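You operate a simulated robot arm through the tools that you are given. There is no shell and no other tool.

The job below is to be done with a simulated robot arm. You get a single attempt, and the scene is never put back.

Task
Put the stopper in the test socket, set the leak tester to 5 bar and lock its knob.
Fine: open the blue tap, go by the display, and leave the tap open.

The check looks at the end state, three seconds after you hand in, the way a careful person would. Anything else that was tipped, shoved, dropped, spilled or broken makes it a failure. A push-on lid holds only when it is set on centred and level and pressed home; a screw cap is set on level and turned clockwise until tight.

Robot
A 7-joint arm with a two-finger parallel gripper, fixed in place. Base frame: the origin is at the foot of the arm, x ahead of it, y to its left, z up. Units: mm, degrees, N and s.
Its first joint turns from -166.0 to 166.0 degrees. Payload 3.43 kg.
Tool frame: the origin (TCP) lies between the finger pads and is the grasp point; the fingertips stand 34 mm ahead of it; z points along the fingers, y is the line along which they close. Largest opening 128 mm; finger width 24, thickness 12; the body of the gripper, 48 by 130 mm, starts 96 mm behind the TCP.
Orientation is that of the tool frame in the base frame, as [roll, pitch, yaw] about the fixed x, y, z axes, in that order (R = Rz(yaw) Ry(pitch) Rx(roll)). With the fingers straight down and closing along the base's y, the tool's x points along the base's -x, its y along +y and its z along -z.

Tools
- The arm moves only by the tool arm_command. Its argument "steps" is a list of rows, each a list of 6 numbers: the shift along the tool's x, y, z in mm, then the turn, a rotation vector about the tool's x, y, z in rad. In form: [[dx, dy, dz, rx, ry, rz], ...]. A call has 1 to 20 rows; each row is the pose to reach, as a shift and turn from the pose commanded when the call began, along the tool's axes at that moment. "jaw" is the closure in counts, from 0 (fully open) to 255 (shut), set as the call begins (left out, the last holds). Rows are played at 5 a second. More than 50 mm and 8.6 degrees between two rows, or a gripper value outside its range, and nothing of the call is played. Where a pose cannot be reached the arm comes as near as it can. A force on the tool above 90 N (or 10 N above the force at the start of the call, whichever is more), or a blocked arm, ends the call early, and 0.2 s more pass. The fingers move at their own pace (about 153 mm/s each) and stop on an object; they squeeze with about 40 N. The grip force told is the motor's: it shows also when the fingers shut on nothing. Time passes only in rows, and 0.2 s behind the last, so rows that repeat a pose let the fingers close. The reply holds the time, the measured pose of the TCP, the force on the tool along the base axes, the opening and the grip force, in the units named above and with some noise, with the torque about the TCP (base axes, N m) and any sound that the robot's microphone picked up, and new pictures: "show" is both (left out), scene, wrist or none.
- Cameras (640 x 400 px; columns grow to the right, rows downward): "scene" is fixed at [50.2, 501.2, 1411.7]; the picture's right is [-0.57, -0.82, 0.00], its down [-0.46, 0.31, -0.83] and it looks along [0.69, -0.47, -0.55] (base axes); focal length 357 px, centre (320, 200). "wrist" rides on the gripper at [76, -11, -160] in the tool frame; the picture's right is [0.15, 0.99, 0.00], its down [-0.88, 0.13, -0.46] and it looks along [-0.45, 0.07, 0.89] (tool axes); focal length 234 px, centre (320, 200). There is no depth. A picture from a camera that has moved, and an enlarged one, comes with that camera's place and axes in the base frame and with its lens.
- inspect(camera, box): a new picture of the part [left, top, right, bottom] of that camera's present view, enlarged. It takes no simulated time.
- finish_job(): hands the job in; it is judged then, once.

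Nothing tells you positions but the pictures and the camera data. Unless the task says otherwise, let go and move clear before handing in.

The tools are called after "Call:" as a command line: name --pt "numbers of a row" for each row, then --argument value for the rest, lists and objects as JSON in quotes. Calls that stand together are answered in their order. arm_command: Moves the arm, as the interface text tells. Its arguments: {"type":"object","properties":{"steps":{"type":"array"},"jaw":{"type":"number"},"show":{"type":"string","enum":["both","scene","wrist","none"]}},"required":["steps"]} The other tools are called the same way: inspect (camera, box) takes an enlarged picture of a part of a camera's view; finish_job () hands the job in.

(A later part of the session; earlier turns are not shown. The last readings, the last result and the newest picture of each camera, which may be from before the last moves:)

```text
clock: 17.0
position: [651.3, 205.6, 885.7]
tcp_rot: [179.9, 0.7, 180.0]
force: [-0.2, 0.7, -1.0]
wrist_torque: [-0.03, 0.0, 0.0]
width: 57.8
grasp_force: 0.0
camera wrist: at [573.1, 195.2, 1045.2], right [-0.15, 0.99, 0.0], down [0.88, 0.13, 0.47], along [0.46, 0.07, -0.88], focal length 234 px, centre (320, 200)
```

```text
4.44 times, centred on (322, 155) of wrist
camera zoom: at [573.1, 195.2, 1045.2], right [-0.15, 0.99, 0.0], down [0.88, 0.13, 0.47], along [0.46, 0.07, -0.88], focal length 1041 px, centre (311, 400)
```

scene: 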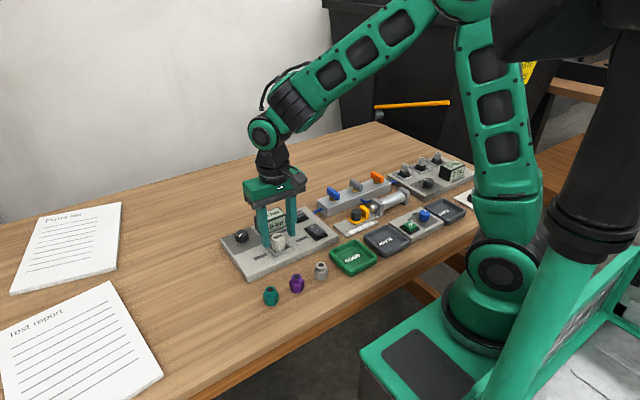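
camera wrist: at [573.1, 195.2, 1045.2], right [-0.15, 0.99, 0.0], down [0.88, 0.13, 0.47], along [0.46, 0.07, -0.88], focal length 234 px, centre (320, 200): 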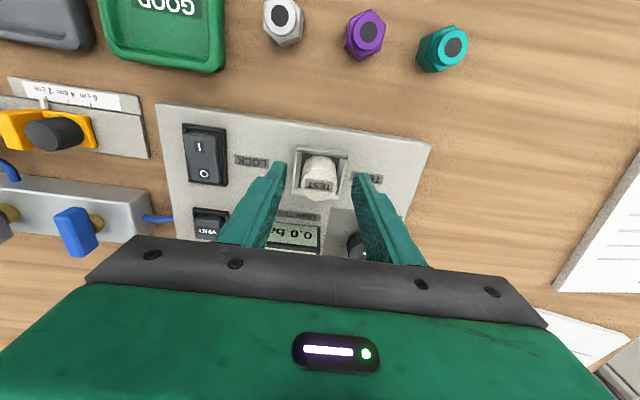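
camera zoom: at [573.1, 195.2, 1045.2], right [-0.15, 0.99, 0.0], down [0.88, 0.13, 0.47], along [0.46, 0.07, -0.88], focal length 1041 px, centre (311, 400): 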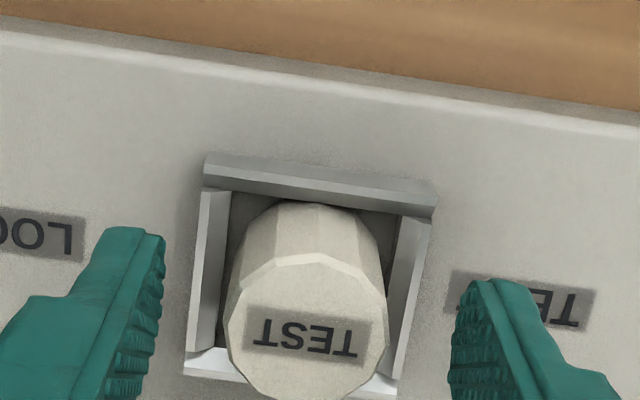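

The stopper stands upright in the socket. Now I'll raise and go over to the blue tap for a close look.

Call:
arm_command --pt "0 0 -15 0 0 0" --pt "0 0 -45 0 0 0" --pt "0 0 -80 0 0 0" --pt "0 0 -110 0 0 0" --pt "-5 -40 -115 0 0 0" --pt "-10 -80 -115 0 0 0" --pt "-15 -120 -115 0 0 0" --pt "-20 -160 -115 0 0 0" --pt "-25 -200 -115 0 0 0" --pt "-30 -222 -115 0 0 0" --pt "-30 -222 -115 0 0 0"

Call:
inspect --camera "wrist" --box '[220, 100, 420, 240]'

Call:
inspect --camera "scene" --box '[300, 160, 420, 240]'

Call:
inspect --camera "scene" --box '[225, 195, 345, 275]'

```text
clock: 19.4
position: [680.6, -16.6, 1001.2]
tcp_rot: [179.9, 0.6, -180.0]
force: [-0.7, -0.1, 0.0]
wrist_torque: [-0.02, -0.02, -0.02]
width: 57.5
grasp_force: 0.1
camera wrist: at [601.3, -27.1, 1160.8], right [-0.15, 0.99, 0.0], down [0.88, 0.13, 0.47], along [0.46, 0.07, -0.88], focal length 234 px, centre (320, 200)
```

scene: 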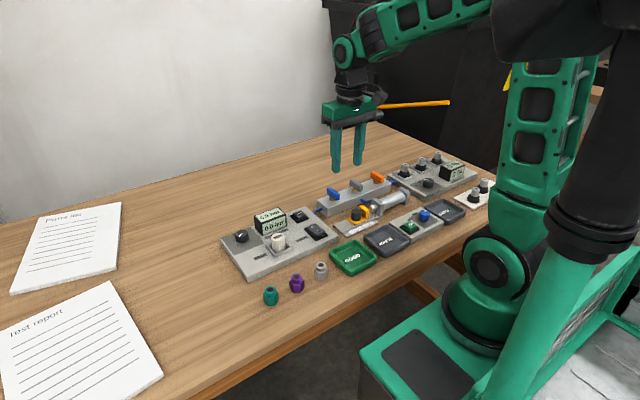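
wrist: 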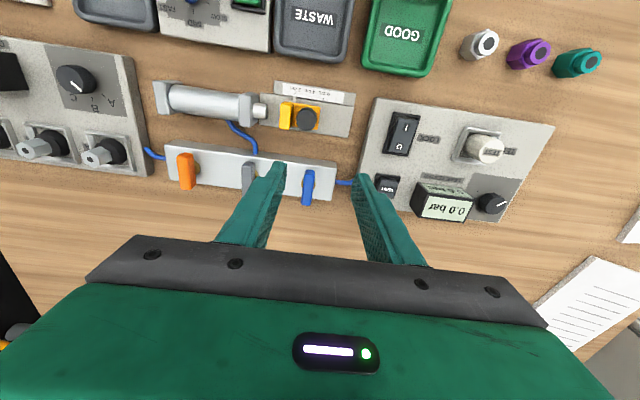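

```text
2.86 times, centred on (320, 170) of wrist
camera zoom: at [601.3, -27.1, 1160.8], right [-0.15, 0.99, 0.0], down [0.88, 0.13, 0.47], along [0.46, 0.07, -0.88], focal length 669 px, centre (320, 286)
```

zoom: 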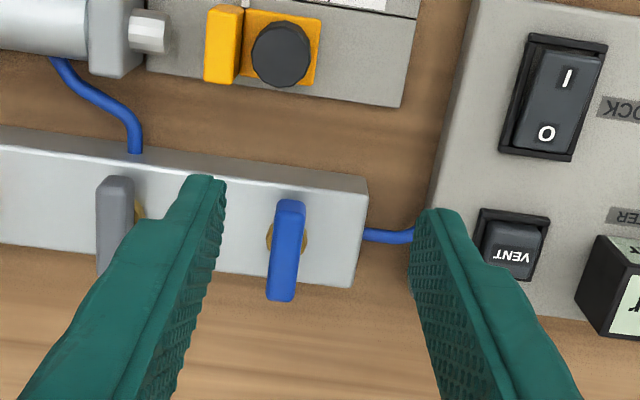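

```text
5.00 times, centred on (360, 200) of scene
camera zoom: at [50.2, 501.2, 1411.7], right [-0.57, -0.82, 0.0], down [-0.46, 0.31, -0.83], along [0.69, -0.47, -0.55], focal length 1787 px, centre (120, 200)
```

zoom: 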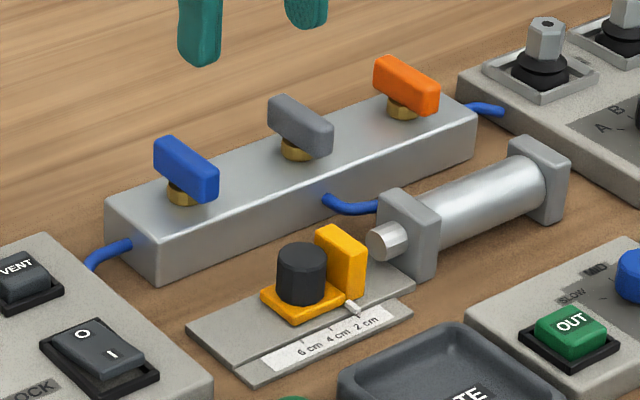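

```text
5.00 times, centred on (285, 235) of scene
camera zoom: at [50.2, 501.2, 1411.7], right [-0.57, -0.82, 0.0], down [-0.46, 0.31, -0.83], along [0.69, -0.47, -0.55], focal length 1787 px, centre (495, 25)
```

zoom: 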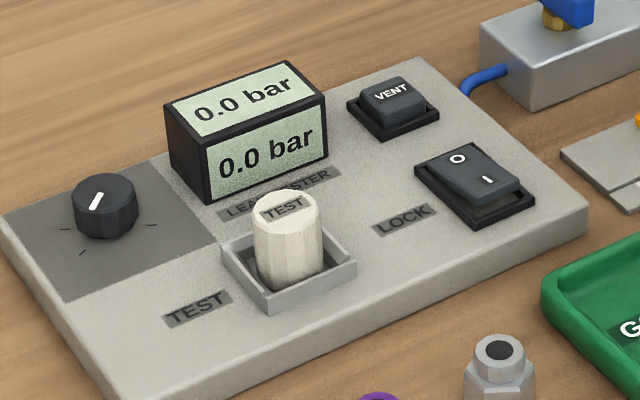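

The blue tap's handle lies across the manifold, which is closed, at about (734, -23, 869), with its stem in the middle. I'll come down over it.

Call:
arm_command --pt "-20 -3 15 0 0 0" --pt "-40 -5 35 0 0 0" --pt "-53 -6.5 55 0 0 0" --pt "-53 -6.5 71 0 0 0" --pt "-53 -6.5 71 0 0 0" --pt "-53 -6.5 71 0 0 0" --jaw 175

Call:
inspect --camera "wrist" --box '[240, 110, 400, 210]'

Call:
inspect --camera "scene" --box '[290, 140, 410, 220]'

```text
clock: 20.8
position: [734.0, -22.7, 931.7]
tcp_rot: [180.0, 0.7, 179.9]
force: [0.3, 0.3, -0.7]
wrist_torque: [0.0, 0.0, 0.0]
width: 40.4
grasp_force: 0.1
camera wrist: at [656.0, -32.7, 1090.5], right [-0.15, 0.99, 0.0], down [0.88, 0.13, 0.47], along [0.46, 0.07, -0.88], focal length 234 px, centre (320, 200)
```

scene: 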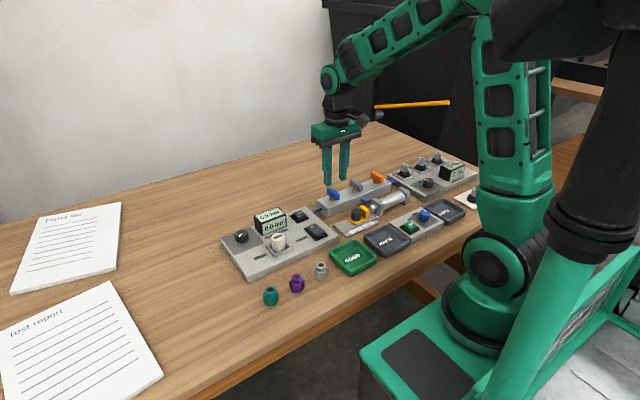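
wrist: 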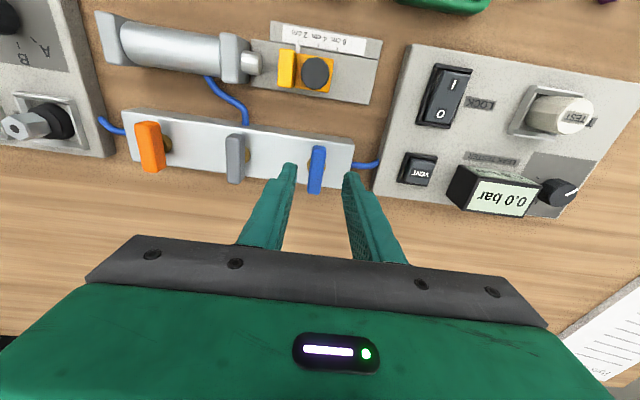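

```text
4.00 times, centred on (320, 160) of wrist
camera zoom: at [656.0, -32.7, 1090.5], right [-0.15, 0.99, 0.0], down [0.88, 0.13, 0.47], along [0.46, 0.07, -0.88], focal length 937 px, centre (320, 360)
```

zoom: 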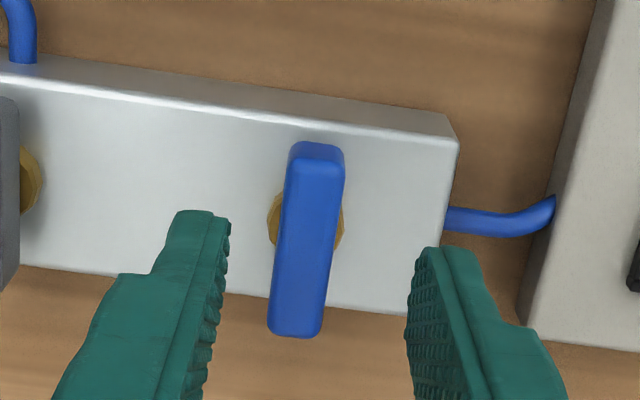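

```text
5.00 times, centred on (350, 180) of scene
camera zoom: at [50.2, 501.2, 1411.7], right [-0.57, -0.82, 0.0], down [-0.46, 0.31, -0.83], along [0.69, -0.47, -0.55], focal length 1787 px, centre (170, 300)
```

zoom: 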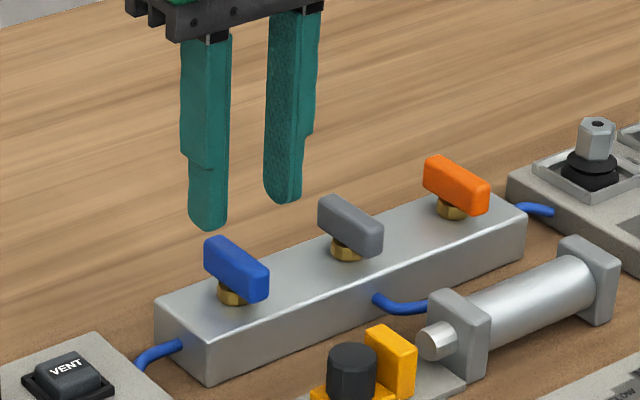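

Pivot is at about (740, -22). I'll shift +6 mm in x, then descend with a check before closing.

Call:
arm_command --pt "-6 0.5 10 0 0 0" --pt "-6 0.5 20 0 0 0" --pt "-6 0.5 28 0 0 0" --pt "-6 0.5 34 0 0 0" --pt "-6 0.5 34 0 0 0" --pt "-6 0.5 34 0 0 0"

Call:
inspect --camera "wrist" --box '[240, 110, 400, 210]'

Call:
inspect --camera "scene" --box '[290, 160, 410, 240]'

```text
clock: 22.2
position: [741.1, -22.6, 897.8]
tcp_rot: [-179.9, 0.7, 180.0]
force: [-0.3, 0.1, 0.2]
wrist_torque: [0.0, 0.01, 0.01]
width: 40.1
grasp_force: 0.0
camera wrist: at [662.1, -33.1, 1056.5], right [-0.15, 0.99, 0.0], down [0.88, 0.13, 0.47], along [0.46, 0.07, -0.88], focal length 234 px, centre (320, 200)
```

scene: 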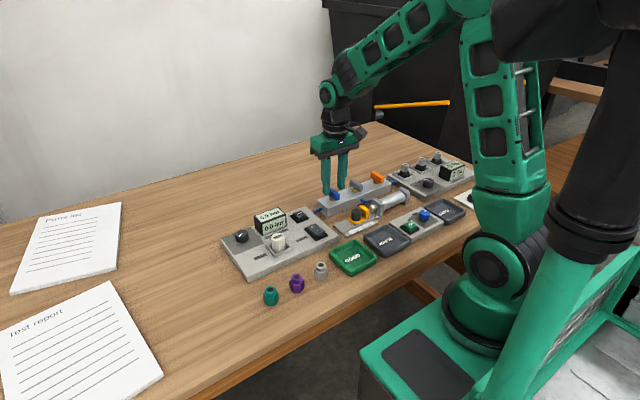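
wrist: 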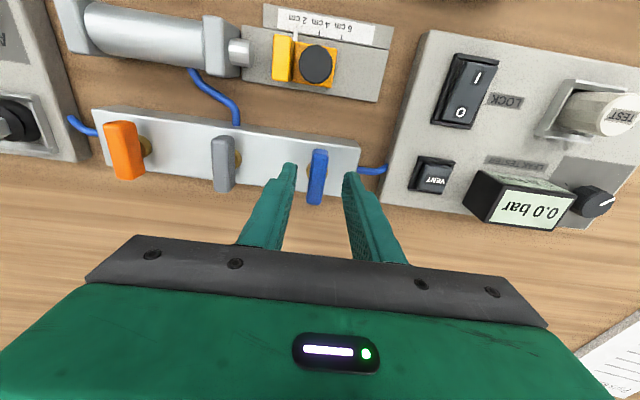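

```text
4.00 times, centred on (320, 160) of wrist
camera zoom: at [662.1, -33.1, 1056.5], right [-0.15, 0.99, 0.0], down [0.88, 0.13, 0.47], along [0.46, 0.07, -0.88], focal length 937 px, centre (320, 360)
```

zoom: 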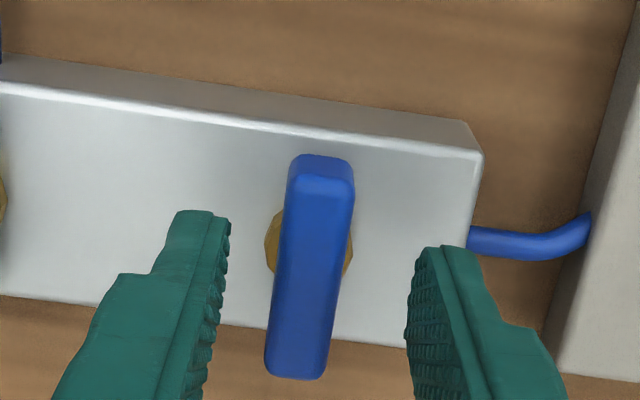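

```text
5.00 times, centred on (350, 200) of scene
camera zoom: at [50.2, 501.2, 1411.7], right [-0.57, -0.82, 0.0], down [-0.46, 0.31, -0.83], along [0.69, -0.47, -0.55], focal length 1787 px, centre (170, 200)
```

zoom: 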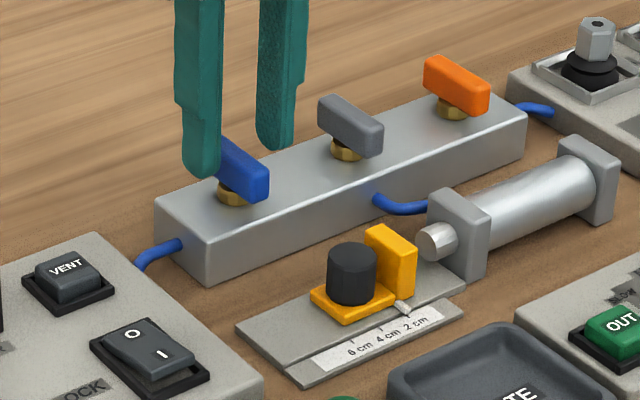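

The fingertips are level with the handle top and centred on the pivot. I'll go down 11 mm and grip the handle.

Call:
arm_command --pt "1 -0.5 4 0 0 0" --pt "1 -0.5 8 0 0 0" --pt "1 -0.5 11 0 0 0" --pt "1 -0.5 11 0 0 0" --show "none"

Call:
arm_command --pt "0 0 0 0 0 0" --pt "0 0 0 0 0 0" --pt "0 0 0 0 0 0" --pt "0 0 0 0 0 0" --jaw 255

Call:
inspect --camera "wrist" --box '[240, 110, 400, 210]'

Call:
inspect --camera "scene" --box '[290, 160, 410, 240]'

```text
clock: 23.2
position: [739.0, -22.0, 886.3]
tcp_rot: [180.0, 0.7, -179.9]
force: [-0.1, -0.7, 0.8]
wrist_torque: [-0.03, -0.02, -0.02]
width: 40.3
grasp_force: 0.0
```

```text
clock: 24.2
position: [738.6, -25.9, 885.9]
tcp_rot: [-180.0, 0.6, 179.9]
force: [-0.9, -20.7, 1.0]
wrist_torque: [-0.62, -0.12, -0.14]
width: 14.8
grasp_force: 44.7
camera wrist: at [661.2, -34.9, 1045.1], right [-0.14, 0.99, 0.0], down [0.88, 0.13, 0.47], along [0.46, 0.06, -0.88], focal length 234 px, centre (320, 200)
```

scene: 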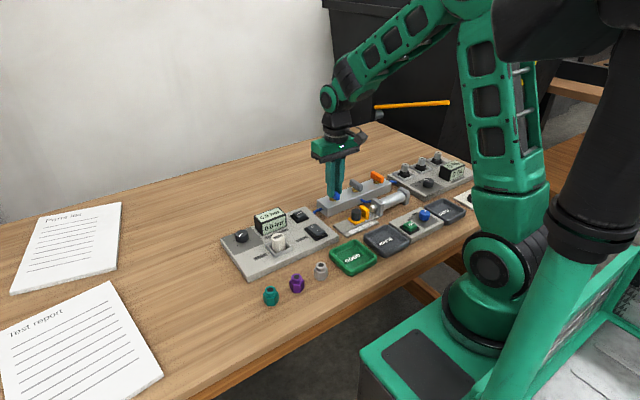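
wrist: 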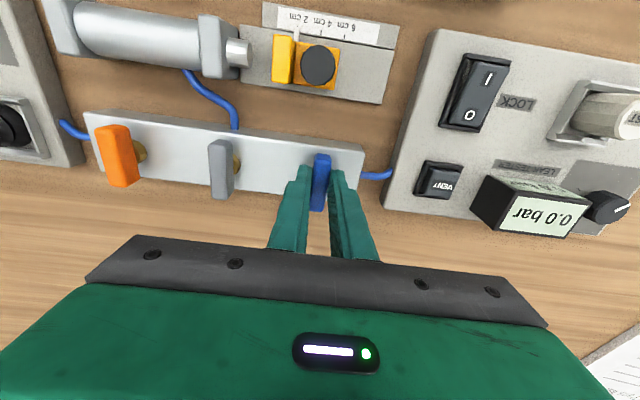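

```text
4.00 times, centred on (320, 160) of wrist
camera zoom: at [661.2, -34.9, 1045.1], right [-0.14, 0.99, 0.0], down [0.88, 0.13, 0.47], along [0.46, 0.06, -0.88], focal length 937 px, centre (320, 360)
```

zoom: 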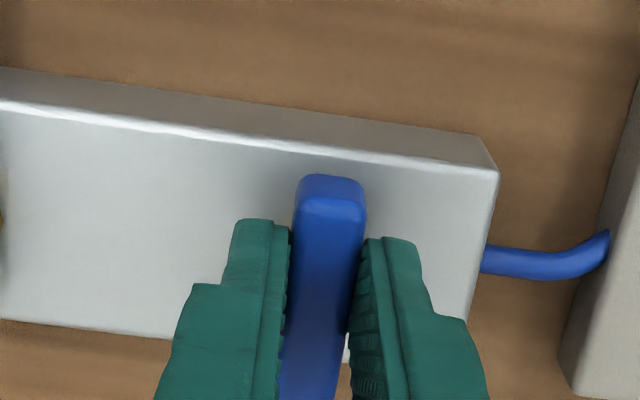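

```text
5.00 times, centred on (350, 200) of scene
camera zoom: at [50.2, 501.2, 1411.7], right [-0.57, -0.82, 0.0], down [-0.46, 0.31, -0.83], along [0.69, -0.47, -0.55], focal length 1787 px, centre (170, 200)
```

zoom: 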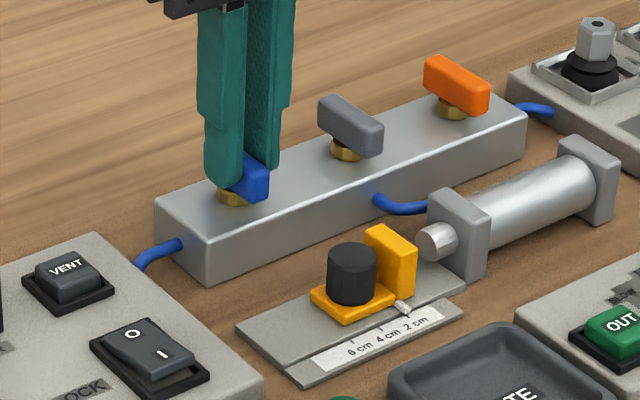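

I have the handle; the side force of -20 N shows its centre is nearer y = -26. I'll shift the arm to relieve that, then try a small counterclockwise turn and read the torque.

Call:
arm_command --pt "0 -2 0 0 0 0" --pt "0 -3.5 0 0 0 0" --pt "0 -3.5 0 0 0 0" --show "none"

Call:
arm_command --pt "0 0 0 0 0 -0.07" --pt "0 0 0 0 0 -0.14" --pt "0 0 0 0 0 -0.21" --pt "0 0 0 0 0 -0.21"

Call:
inspect --camera "scene" --box '[290, 160, 410, 240]'

```text
clock: 25.0
position: [739.5, -25.3, 887.2]
tcp_rot: [179.9, 0.7, -179.9]
force: [1.2, 1.5, -10.9]
wrist_torque: [0.09, -1.14, -0.15]
width: 14.7
grasp_force: 44.6
```

```text
clock: 26.0
position: [739.9, -25.7, 888.0]
tcp_rot: [-180.0, 0.7, -167.9]
force: [7.0, 15.8, -6.1]
wrist_torque: [0.51, 0.02, -1.56]
width: 19.2
grasp_force: 44.9
camera wrist: at [665.5, -51.4, 1045.4], right [-0.35, 0.94, 0.0], down [0.83, 0.31, 0.47], along [0.44, 0.16, -0.88], focal length 234 px, centre (320, 200)
```

scene: 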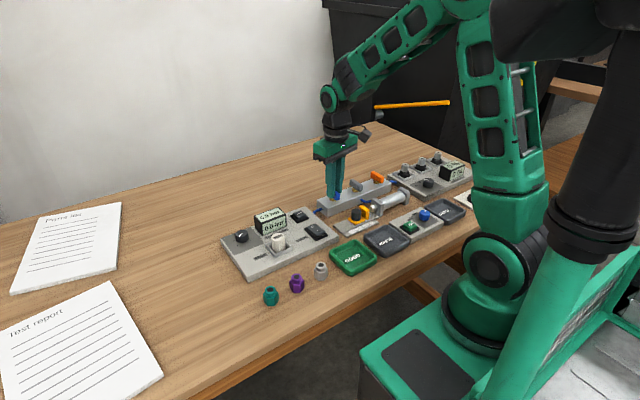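
wrist: 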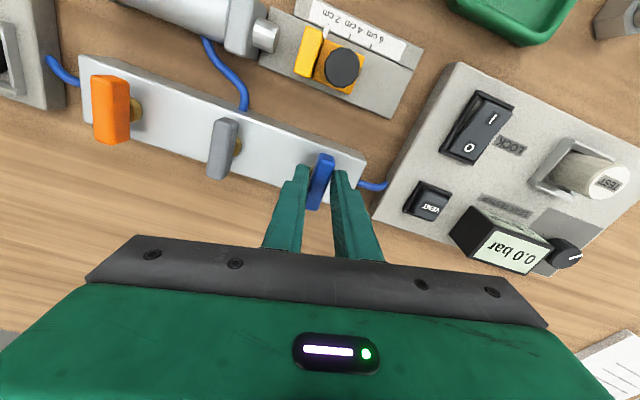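

```text
5.00 times, centred on (350, 200) of scene
camera zoom: at [50.2, 501.2, 1411.7], right [-0.57, -0.82, 0.0], down [-0.46, 0.31, -0.83], along [0.69, -0.47, -0.55], focal length 1787 px, centre (170, 200)
```

zoom: 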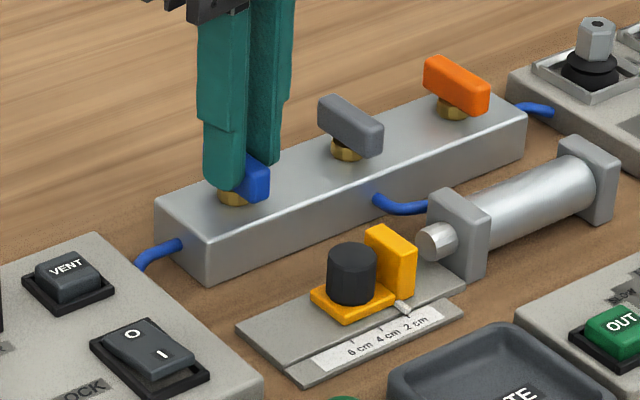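

Counterclockwise is against a stop: the jaws were forced wider and the handle stayed put. I'll go back and try clockwise.

Call:
arm_command --pt "0 0 0 0 0 0.07" --pt "0 0 0 0 0 0.14" --pt "0 0 0 0 0 0.21" --pt "0 0 0 0 0 0.21" --show "none"

Call:
arm_command --pt "0 0 0 0 0 0.07" --pt "0 0 0 0 0 0.14" --pt "0 0 0 0 0 0.21" --pt "0 0 0 0 0 0.28" --pt "0 0 0 0 0 0.28"

Call:
inspect --camera "scene" --box '[290, 160, 410, 240]'

```text
clock: 27.0
position: [738.4, -25.5, 886.8]
tcp_rot: [180.0, 0.6, -179.9]
force: [-10.5, 21.8, -0.1]
wrist_torque: [0.62, 0.61, 0.14]
width: 14.6
grasp_force: 45.5
```

```text
clock: 28.2
position: [739.1, -23.3, 886.4]
tcp_rot: [179.6, 0.6, 164.2]
force: [-12.7, 37.1, -7.9]
wrist_torque: [0.6, -0.35, 0.21]
width: 14.8
grasp_force: 44.8
camera wrist: at [660.6, -13.2, 1045.4], right [0.13, 0.99, 0.0], down [0.88, -0.12, 0.47], along [0.46, -0.06, -0.89], focal length 234 px, centre (320, 200)
```

scene: 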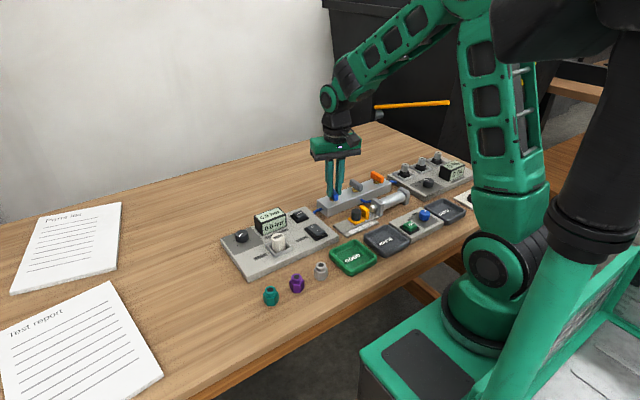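
wrist: 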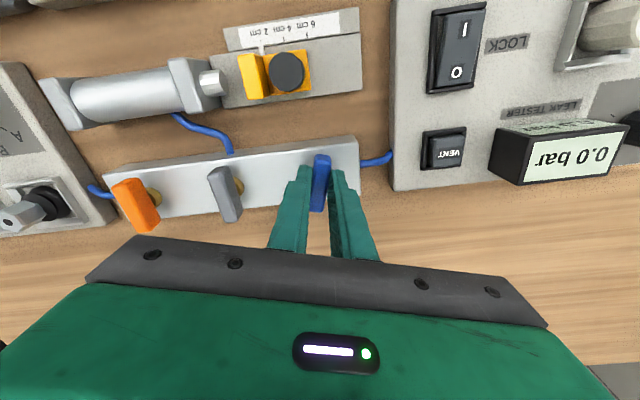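

```text
5.00 times, centred on (350, 200) of scene
camera zoom: at [50.2, 501.2, 1411.7], right [-0.57, -0.82, 0.0], down [-0.46, 0.31, -0.83], along [0.69, -0.47, -0.55], focal length 1787 px, centre (170, 200)
```

zoom: 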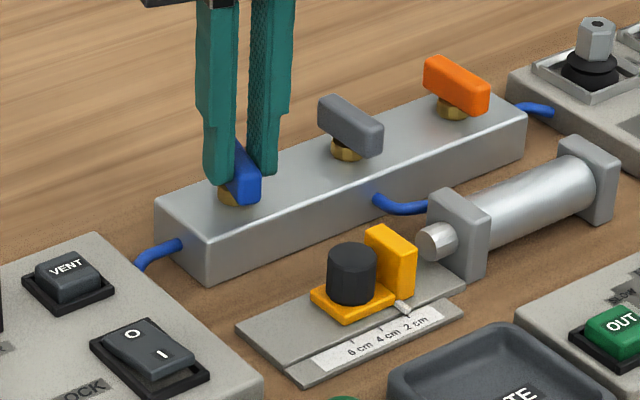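

The handle turns clockwise. I'll relieve the side force by shifting towards (738.5, -23) and keep turning.

Call:
arm_command --pt "0.8 1 0 0 0 0.06" --pt "1.6 2 0 0 0 0.14" --pt "1.6 2 0 0 0 0.25" --pt "1.6 2 0 0 0 0.36" --pt "1.6 2 0 0 0 0.36" --show "scene"

Call:
inspect --camera "scene" --box '[290, 160, 410, 240]'

```text
clock: 29.4
position: [739.4, -22.9, 887.1]
tcp_rot: [179.5, 0.6, 143.4]
force: [14.4, 35.8, -17.0]
wrist_torque: [-0.02, -1.01, 0.23]
width: 14.7
grasp_force: 45.4
```

scene: 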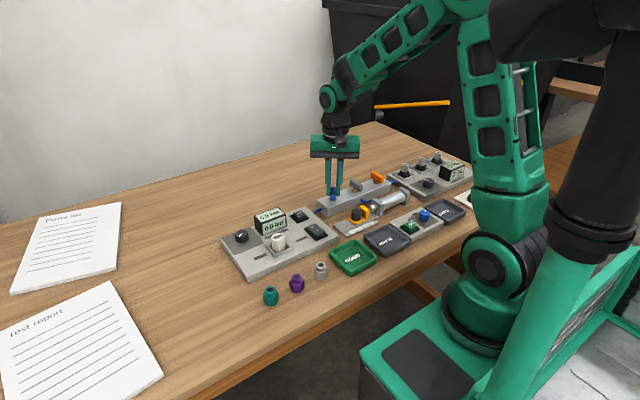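

```text
5.00 times, centred on (350, 200) of scene
camera zoom: at [50.2, 501.2, 1411.7], right [-0.57, -0.82, 0.0], down [-0.46, 0.31, -0.83], along [0.69, -0.47, -0.55], focal length 1787 px, centre (170, 200)
```

zoom: 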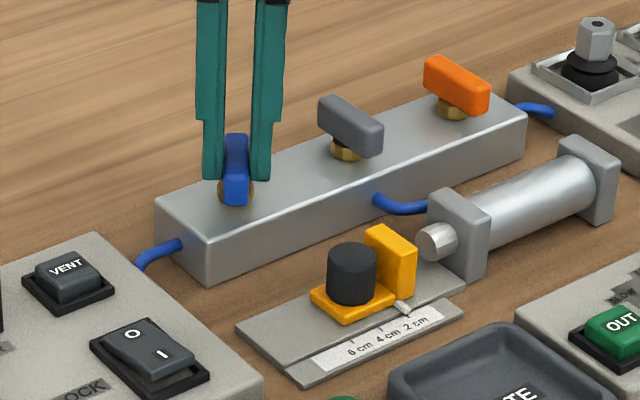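

Call:
arm_command --pt "0.3 1.2 0 0 0 0.06" --pt "0.6 2.4 0 0 0 0.14" --pt "0.6 2.4 0 0 0 0.25" --pt "0.6 2.4 0 0 0 0.36" --pt "0.6 2.4 0 0 0 0.46" --pt "0.6 2.4 0 0 0 0.46" --show "scene"

Call:
inspect --camera "scene" --box '[290, 160, 410, 240]'

```text
clock: 30.8
position: [741.5, -20.4, 887.0]
tcp_rot: [179.1, 0.3, 117.0]
force: [34.8, 29.6, 0.7]
wrist_torque: [0.45, -0.56, 0.24]
width: 14.9
grasp_force: 45.2
```

scene: 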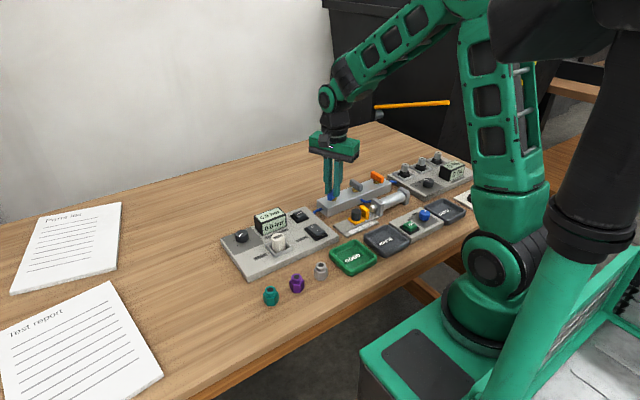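

```text
5.00 times, centred on (350, 200) of scene
camera zoom: at [50.2, 501.2, 1411.7], right [-0.57, -0.82, 0.0], down [-0.46, 0.31, -0.83], along [0.69, -0.47, -0.55], focal length 1787 px, centre (170, 200)
```

zoom: 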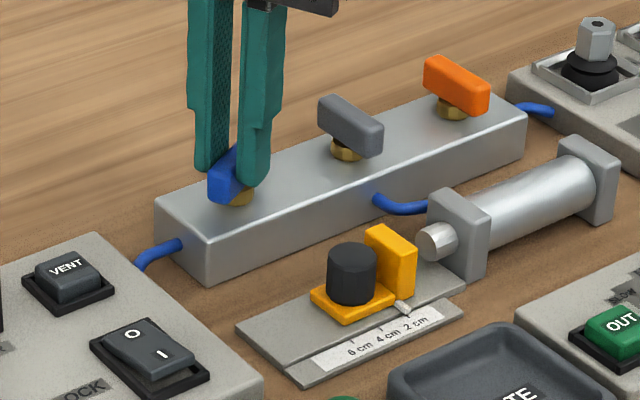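

It's at about 63° now. I'll continue to 90°.

Call:
arm_command --pt "0 1 0 0 0 0.1" --pt "0 1 0 0 0 0.2" --pt "0 1 0 0 0 0.3" --pt "0 1 0 0 0 0.4" --pt "0 1 0 0 0 0.47" --pt "0 1 0 0 0 0.47" --show "scene"

Call:
inspect --camera "scene" --box '[290, 160, 410, 240]'

Call:
inspect --camera "scene" --box '[225, 195, 345, 275]'

```text
clock: 32.2
position: [743.5, -22.0, 887.5]
tcp_rot: [178.9, -0.1, 90.0]
force: [45.4, 17.2, -3.2]
wrist_torque: [-0.26, -0.71, 0.27]
width: 14.9
grasp_force: 45.1
```

scene: 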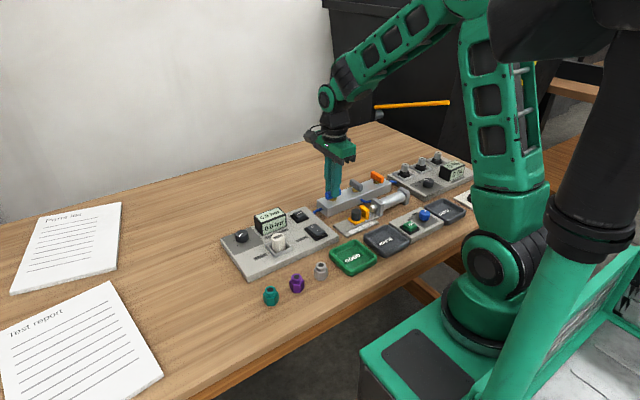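

```text
5.00 times, centred on (350, 200) of scene
camera zoom: at [50.2, 501.2, 1411.7], right [-0.57, -0.82, 0.0], down [-0.46, 0.31, -0.83], along [0.69, -0.47, -0.55], focal length 1787 px, centre (170, 200)
```

zoom: 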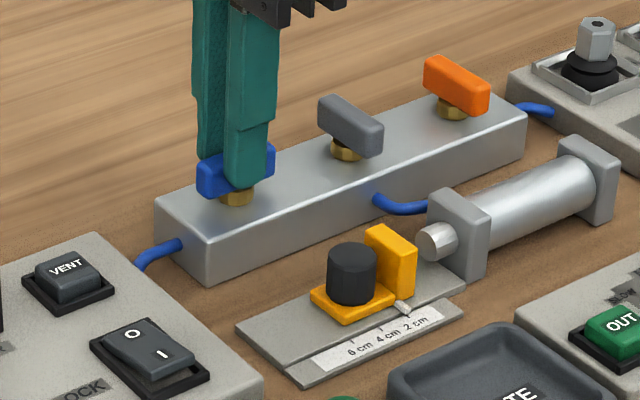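

```text
5.00 times, centred on (285, 235) of scene
camera zoom: at [50.2, 501.2, 1411.7], right [-0.57, -0.82, 0.0], down [-0.46, 0.31, -0.83], along [0.69, -0.47, -0.55], focal length 1787 px, centre (495, 25)
```

zoom: 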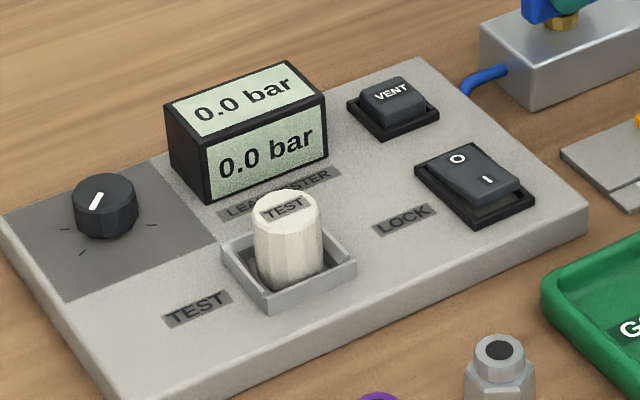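

The handle now lies along the manifold. I'll nudge a few degrees more to confirm it's at its end stop.

Call:
arm_command --pt "0 0 0 0 0 0.04" --pt "0 0 0 0 0 0.08" --pt "0 0 0 0 0 0.08" --show "scene"

Call:
inspect --camera "scene" --box '[290, 160, 410, 240]'

```text
clock: 33.0
position: [744.6, -20.7, 886.1]
tcp_rot: [178.8, -0.1, 85.4]
force: [46.6, 13.5, -1.4]
wrist_torque: [0.21, -0.7, 1.33]
width: 16.2
grasp_force: 44.8
```

scene: 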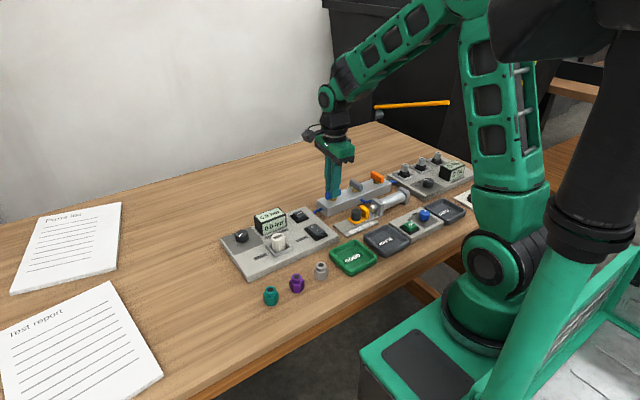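

```text
5.00 times, centred on (350, 200) of scene
camera zoom: at [50.2, 501.2, 1411.7], right [-0.57, -0.82, 0.0], down [-0.46, 0.31, -0.83], along [0.69, -0.47, -0.55], focal length 1787 px, centre (170, 200)
```

zoom: 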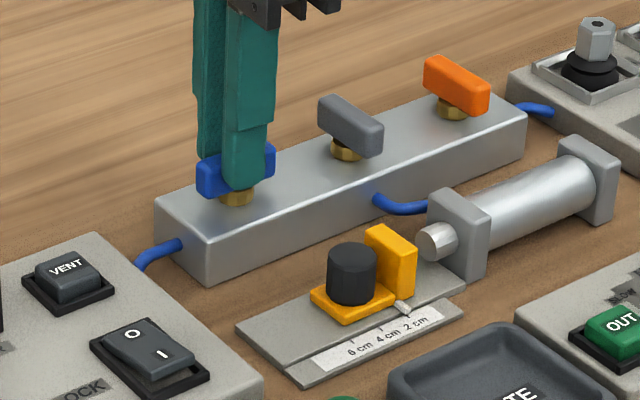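

It's at its stop, so the tap is fully open. I'll ease back, relieve the side load and open the fingers.

Call:
arm_command --pt "0 1.5 0 0 0 -0.04" --pt "0 3 0 0 0 -0.08" --pt "0 3 0 0 0 -0.08" --show "none"

Call:
arm_command --pt "0 0 0 0 0 0" --pt "0 0 0 0 0 0" --pt "0 0 0 0 0 0" --jaw 175 --show "both"

Call:
inspect --camera "wrist" --box '[240, 110, 400, 210]'

```text
clock: 33.8
position: [744.3, -21.0, 886.3]
tcp_rot: [179.1, 0.0, 90.0]
force: [27.9, 14.0, 13.6]
wrist_torque: [0.86, -0.31, 0.14]
width: 14.7
grasp_force: 44.6
```

```text
clock: 34.6
position: [742.4, -22.4, 885.9]
tcp_rot: [179.4, 0.0, 90.0]
force: [-0.7, 1.1, -0.3]
wrist_torque: [-0.01, -0.05, -0.04]
width: 40.2
grasp_force: 0.1
camera wrist: at [729.2, 54.6, 1045.6], right [0.99, 0.15, 0.01], down [0.12, -0.88, 0.46], along [0.08, -0.45, -0.89], focal length 234 px, centre (320, 200)
```

scene: 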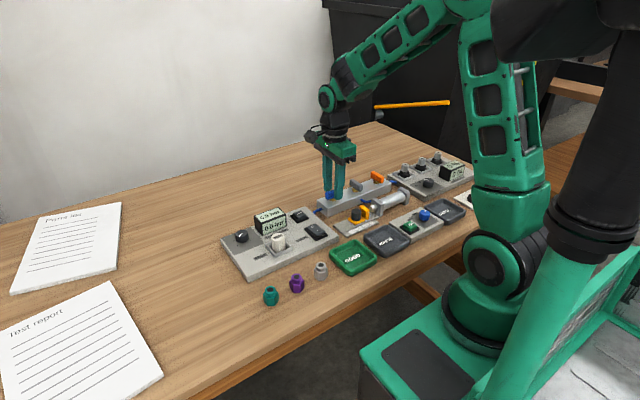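
wrist: 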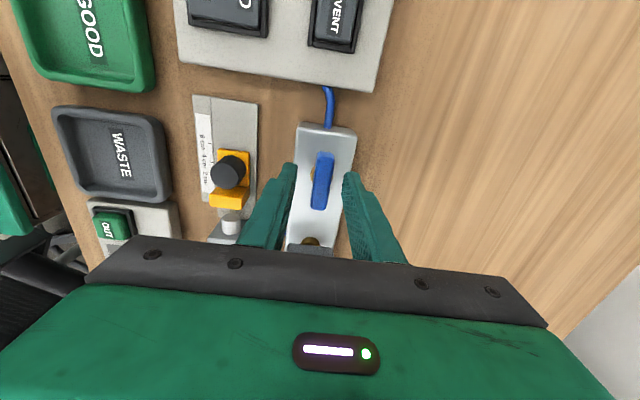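

```text
4.00 times, centred on (320, 160) of wrist
camera zoom: at [729.2, 54.6, 1045.6], right [0.99, 0.15, 0.01], down [0.12, -0.88, 0.46], along [0.08, -0.45, -0.89], focal length 937 px, centre (320, 360)
```

zoom: 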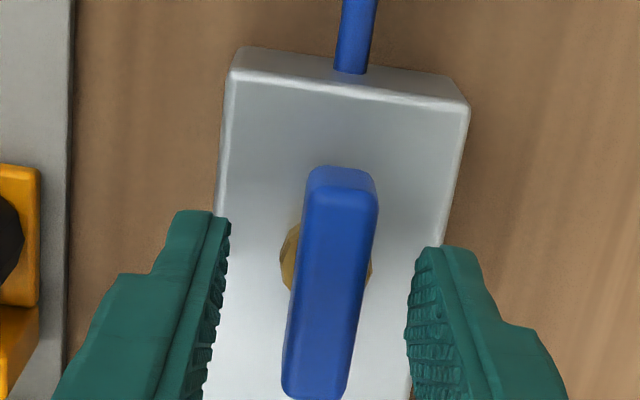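

The tap is open and released. Next I raise and go over to the pressure knob, keeping this orientation.

Call:
arm_command --pt "0 0 -20 0 0 0" --pt "0 0 -60 0 0 0" --pt "0 0 -100 0 0 0" --pt "40 -3 -110 0 0 0" --pt "80 -6 -110 0 0 0" --pt "120 -9 -110 0 0 0" --pt "160 -12 -110 0 0 0" --pt "200 -15 -110 0 0 0" --pt "240 -18 -110 0 0 0" --pt "280 -20 -110 0 0 0" --pt "280 -20 -110 0 0 0" --pt "280 -20 -110 0 0 0" --jaw 120

Call:
inspect --camera "wrist" --box '[220, 80, 420, 220]'

Call:
inspect --camera "scene" --box '[205, 190, 325, 270]'

```text
clock: 37.2
position: [721.0, 259.7, 995.6]
tcp_rot: [179.3, -0.1, 90.0]
force: [-0.2, 0.4, 0.3]
wrist_torque: [0.0, -0.02, -0.03]
width: 67.8
grasp_force: 0.2
camera wrist: at [707.7, 335.1, 1156.2], right [0.99, 0.15, 0.01], down [0.12, -0.88, 0.46], along [0.08, -0.45, -0.89], focal length 234 px, centre (320, 200)
```

scene: 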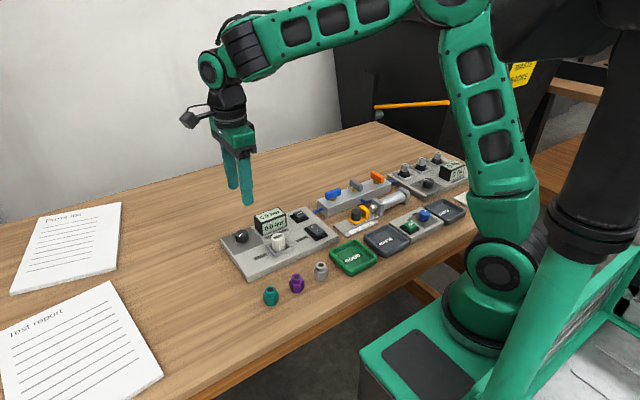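
wrist: 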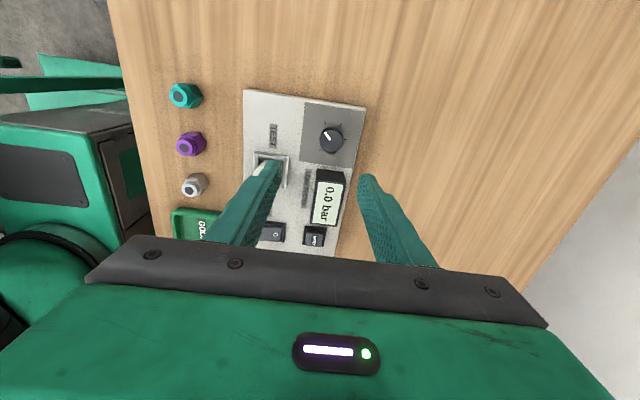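

```text
2.86 times, centred on (320, 150) of wrist
camera zoom: at [707.7, 335.1, 1156.2], right [0.99, 0.15, 0.01], down [0.12, -0.88, 0.46], along [0.08, -0.45, -0.89], focal length 669 px, centre (320, 343)
```

zoom: 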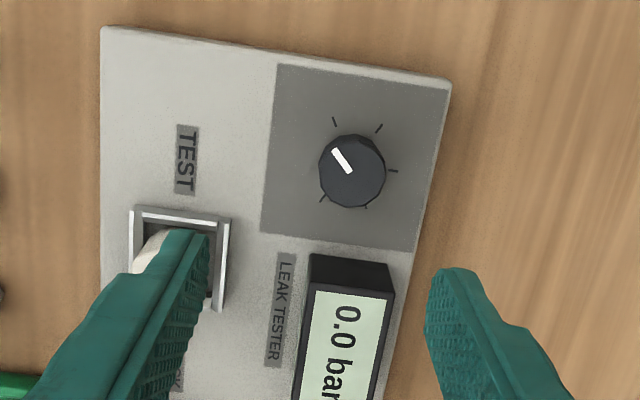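

```text
5.00 times, centred on (265, 230) of scene
camera zoom: at [50.2, 501.2, 1411.7], right [-0.57, -0.82, 0.0], down [-0.46, 0.31, -0.83], along [0.69, -0.47, -0.55], focal length 1787 px, centre (595, 50)
```

zoom: 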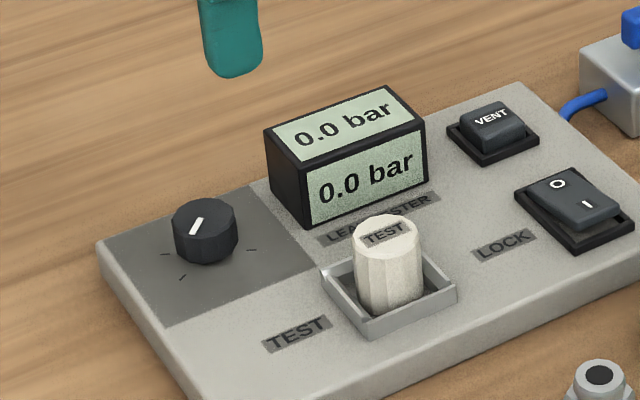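

The knob is about 30 mm across at (737, 270), with its pointer at the minimum end of the scale. The display's side face is about 46 mm away, so there's room to turn. I'll unwind the wrist counterclockwise by about 105°, to leave travel for a long clockwise turn, and come over the knob.

Call:
arm_command --pt "2 3 4 0 0 -0.14" --pt "4 6 8 0 0 -0.28" --pt "6 9 12 0 0 -0.42" --pt "8 12 16 0 0 -0.56" --pt "10 15 20 0 0 -0.7" --pt "10.5 16 24 0 0 -0.84" --pt "10.5 16 28 0 0 -0.98" --pt "10.5 16 32 0 0 -1.12" --pt "10.5 16 36 0 0 -1.26" --pt "10.5 16 40 0 0 -1.4" --pt "10.5 16 45 0 0 -1.54" --pt "10.5 16 50 0 0 -1.68" --pt "10.5 16 55 0 0 -1.82" --pt "10.5 16 60 0 0 -1.82" --pt "10.5 16 60 0 0 -1.82" --jaw 170

Call:
inspect --camera "wrist" --box '[240, 110, 400, 210]'

Call:
inspect --camera "scene" --box '[205, 190, 325, 270]'

```text
clock: 40.4
position: [739.1, 268.7, 936.6]
tcp_rot: [-179.8, 0.7, -165.7]
force: [-0.1, 0.6, 0.5]
wrist_torque: [-0.04, 0.0, 0.02]
width: 42.8
grasp_force: 0.1
camera wrist: at [665.3, 240.3, 1095.6], right [-0.39, 0.92, 0.0], down [0.82, 0.34, 0.47], along [0.43, 0.18, -0.89], focal length 234 px, centre (320, 200)
```

scene: 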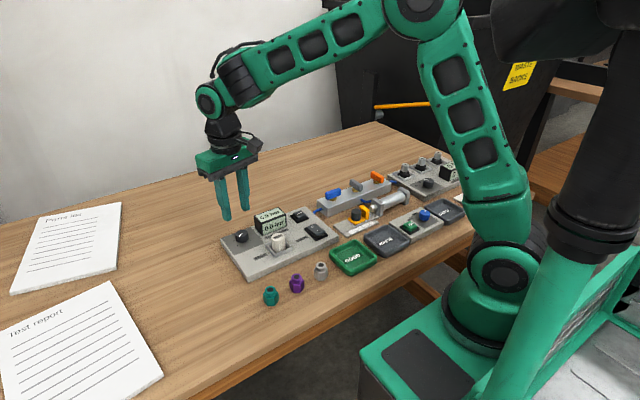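
wrist: 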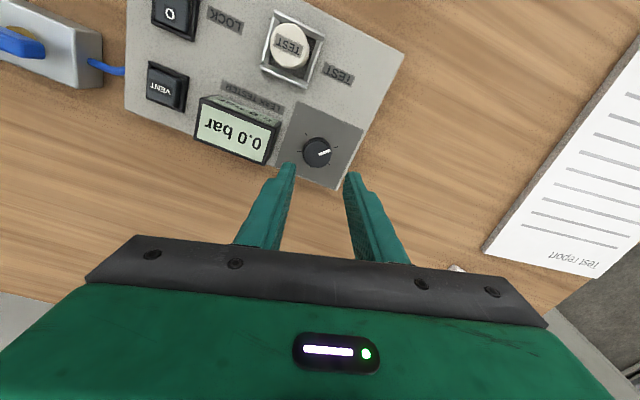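

```text
4.00 times, centred on (320, 160) of wrist
camera zoom: at [665.3, 240.3, 1095.6], right [-0.39, 0.92, 0.0], down [0.82, 0.34, 0.47], along [0.43, 0.18, -0.89], focal length 937 px, centre (320, 360)
```

zoom: 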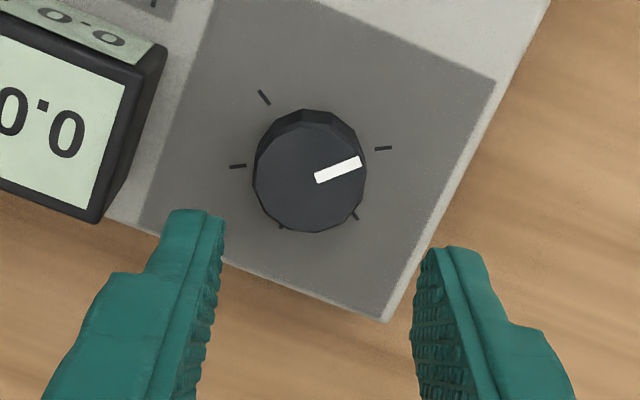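

```text
5.00 times, centred on (265, 230) of scene
camera zoom: at [50.2, 501.2, 1411.7], right [-0.57, -0.82, 0.0], down [-0.46, 0.31, -0.83], along [0.69, -0.47, -0.55], focal length 1787 px, centre (595, 50)
```

zoom: 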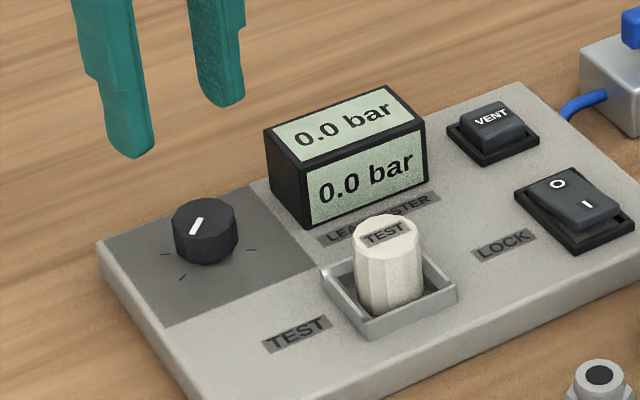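

The knob centre comes out at (733.5, 266.5) with its top at z ≈ 856. I'll correct the offset and descend in stages.

Call:
arm_command --pt "3 0 10 0 0 0" --pt "5.8 -0.6 20 0 0 0" --pt "5.8 -0.6 32 0 0 0" --pt "5.8 -0.6 42 0 0 0" --pt "5.8 -0.6 42 0 0 0"

Call:
inspect --camera "wrist" --box '[240, 110, 400, 210]'

Call:
inspect --camera "scene" --box '[205, 190, 325, 270]'

```text
clock: 41.6
position: [733.1, 267.6, 895.3]
tcp_rot: [-179.8, 0.5, -165.8]
force: [-0.3, 0.0, -0.1]
wrist_torque: [0.0, -0.02, -0.03]
width: 42.6
grasp_force: 0.1
camera wrist: at [660.5, 238.0, 1053.4], right [-0.39, 0.92, 0.0], down [0.82, 0.34, 0.47], along [0.43, 0.18, -0.89], focal length 234 px, centre (320, 200)
```

scene: 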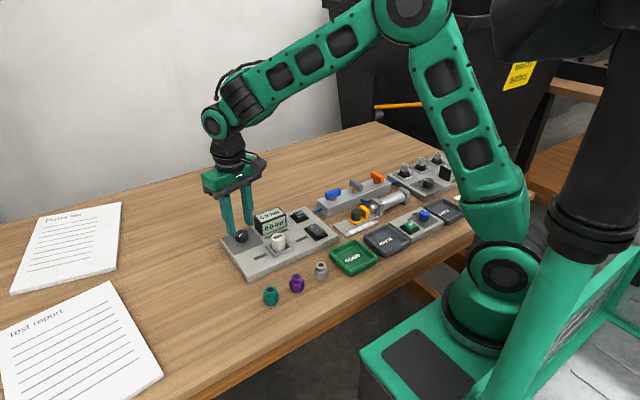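
wrist: 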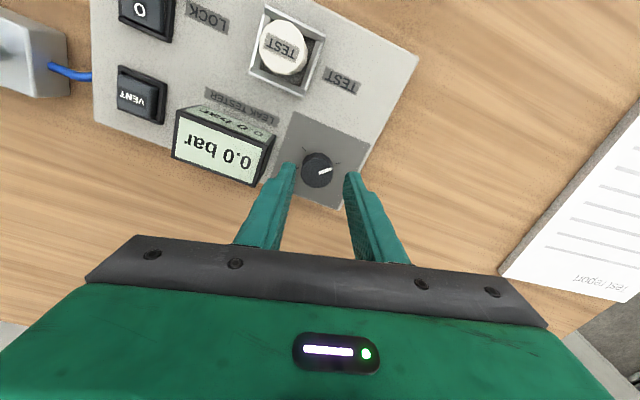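

```text
4.00 times, centred on (320, 160) of wrist
camera zoom: at [660.5, 238.0, 1053.4], right [-0.39, 0.92, 0.0], down [0.82, 0.34, 0.47], along [0.43, 0.18, -0.89], focal length 937 px, centre (320, 360)
```

zoom: 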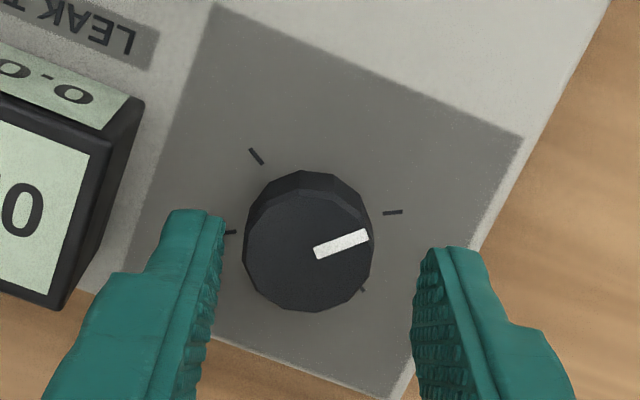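

```text
5.00 times, centred on (265, 230) of scene
camera zoom: at [50.2, 501.2, 1411.7], right [-0.57, -0.82, 0.0], down [-0.46, 0.31, -0.83], along [0.69, -0.47, -0.55], focal length 1787 px, centre (595, 50)
```

zoom: 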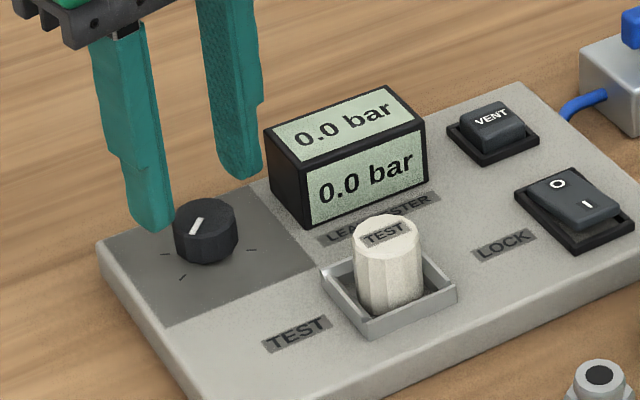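

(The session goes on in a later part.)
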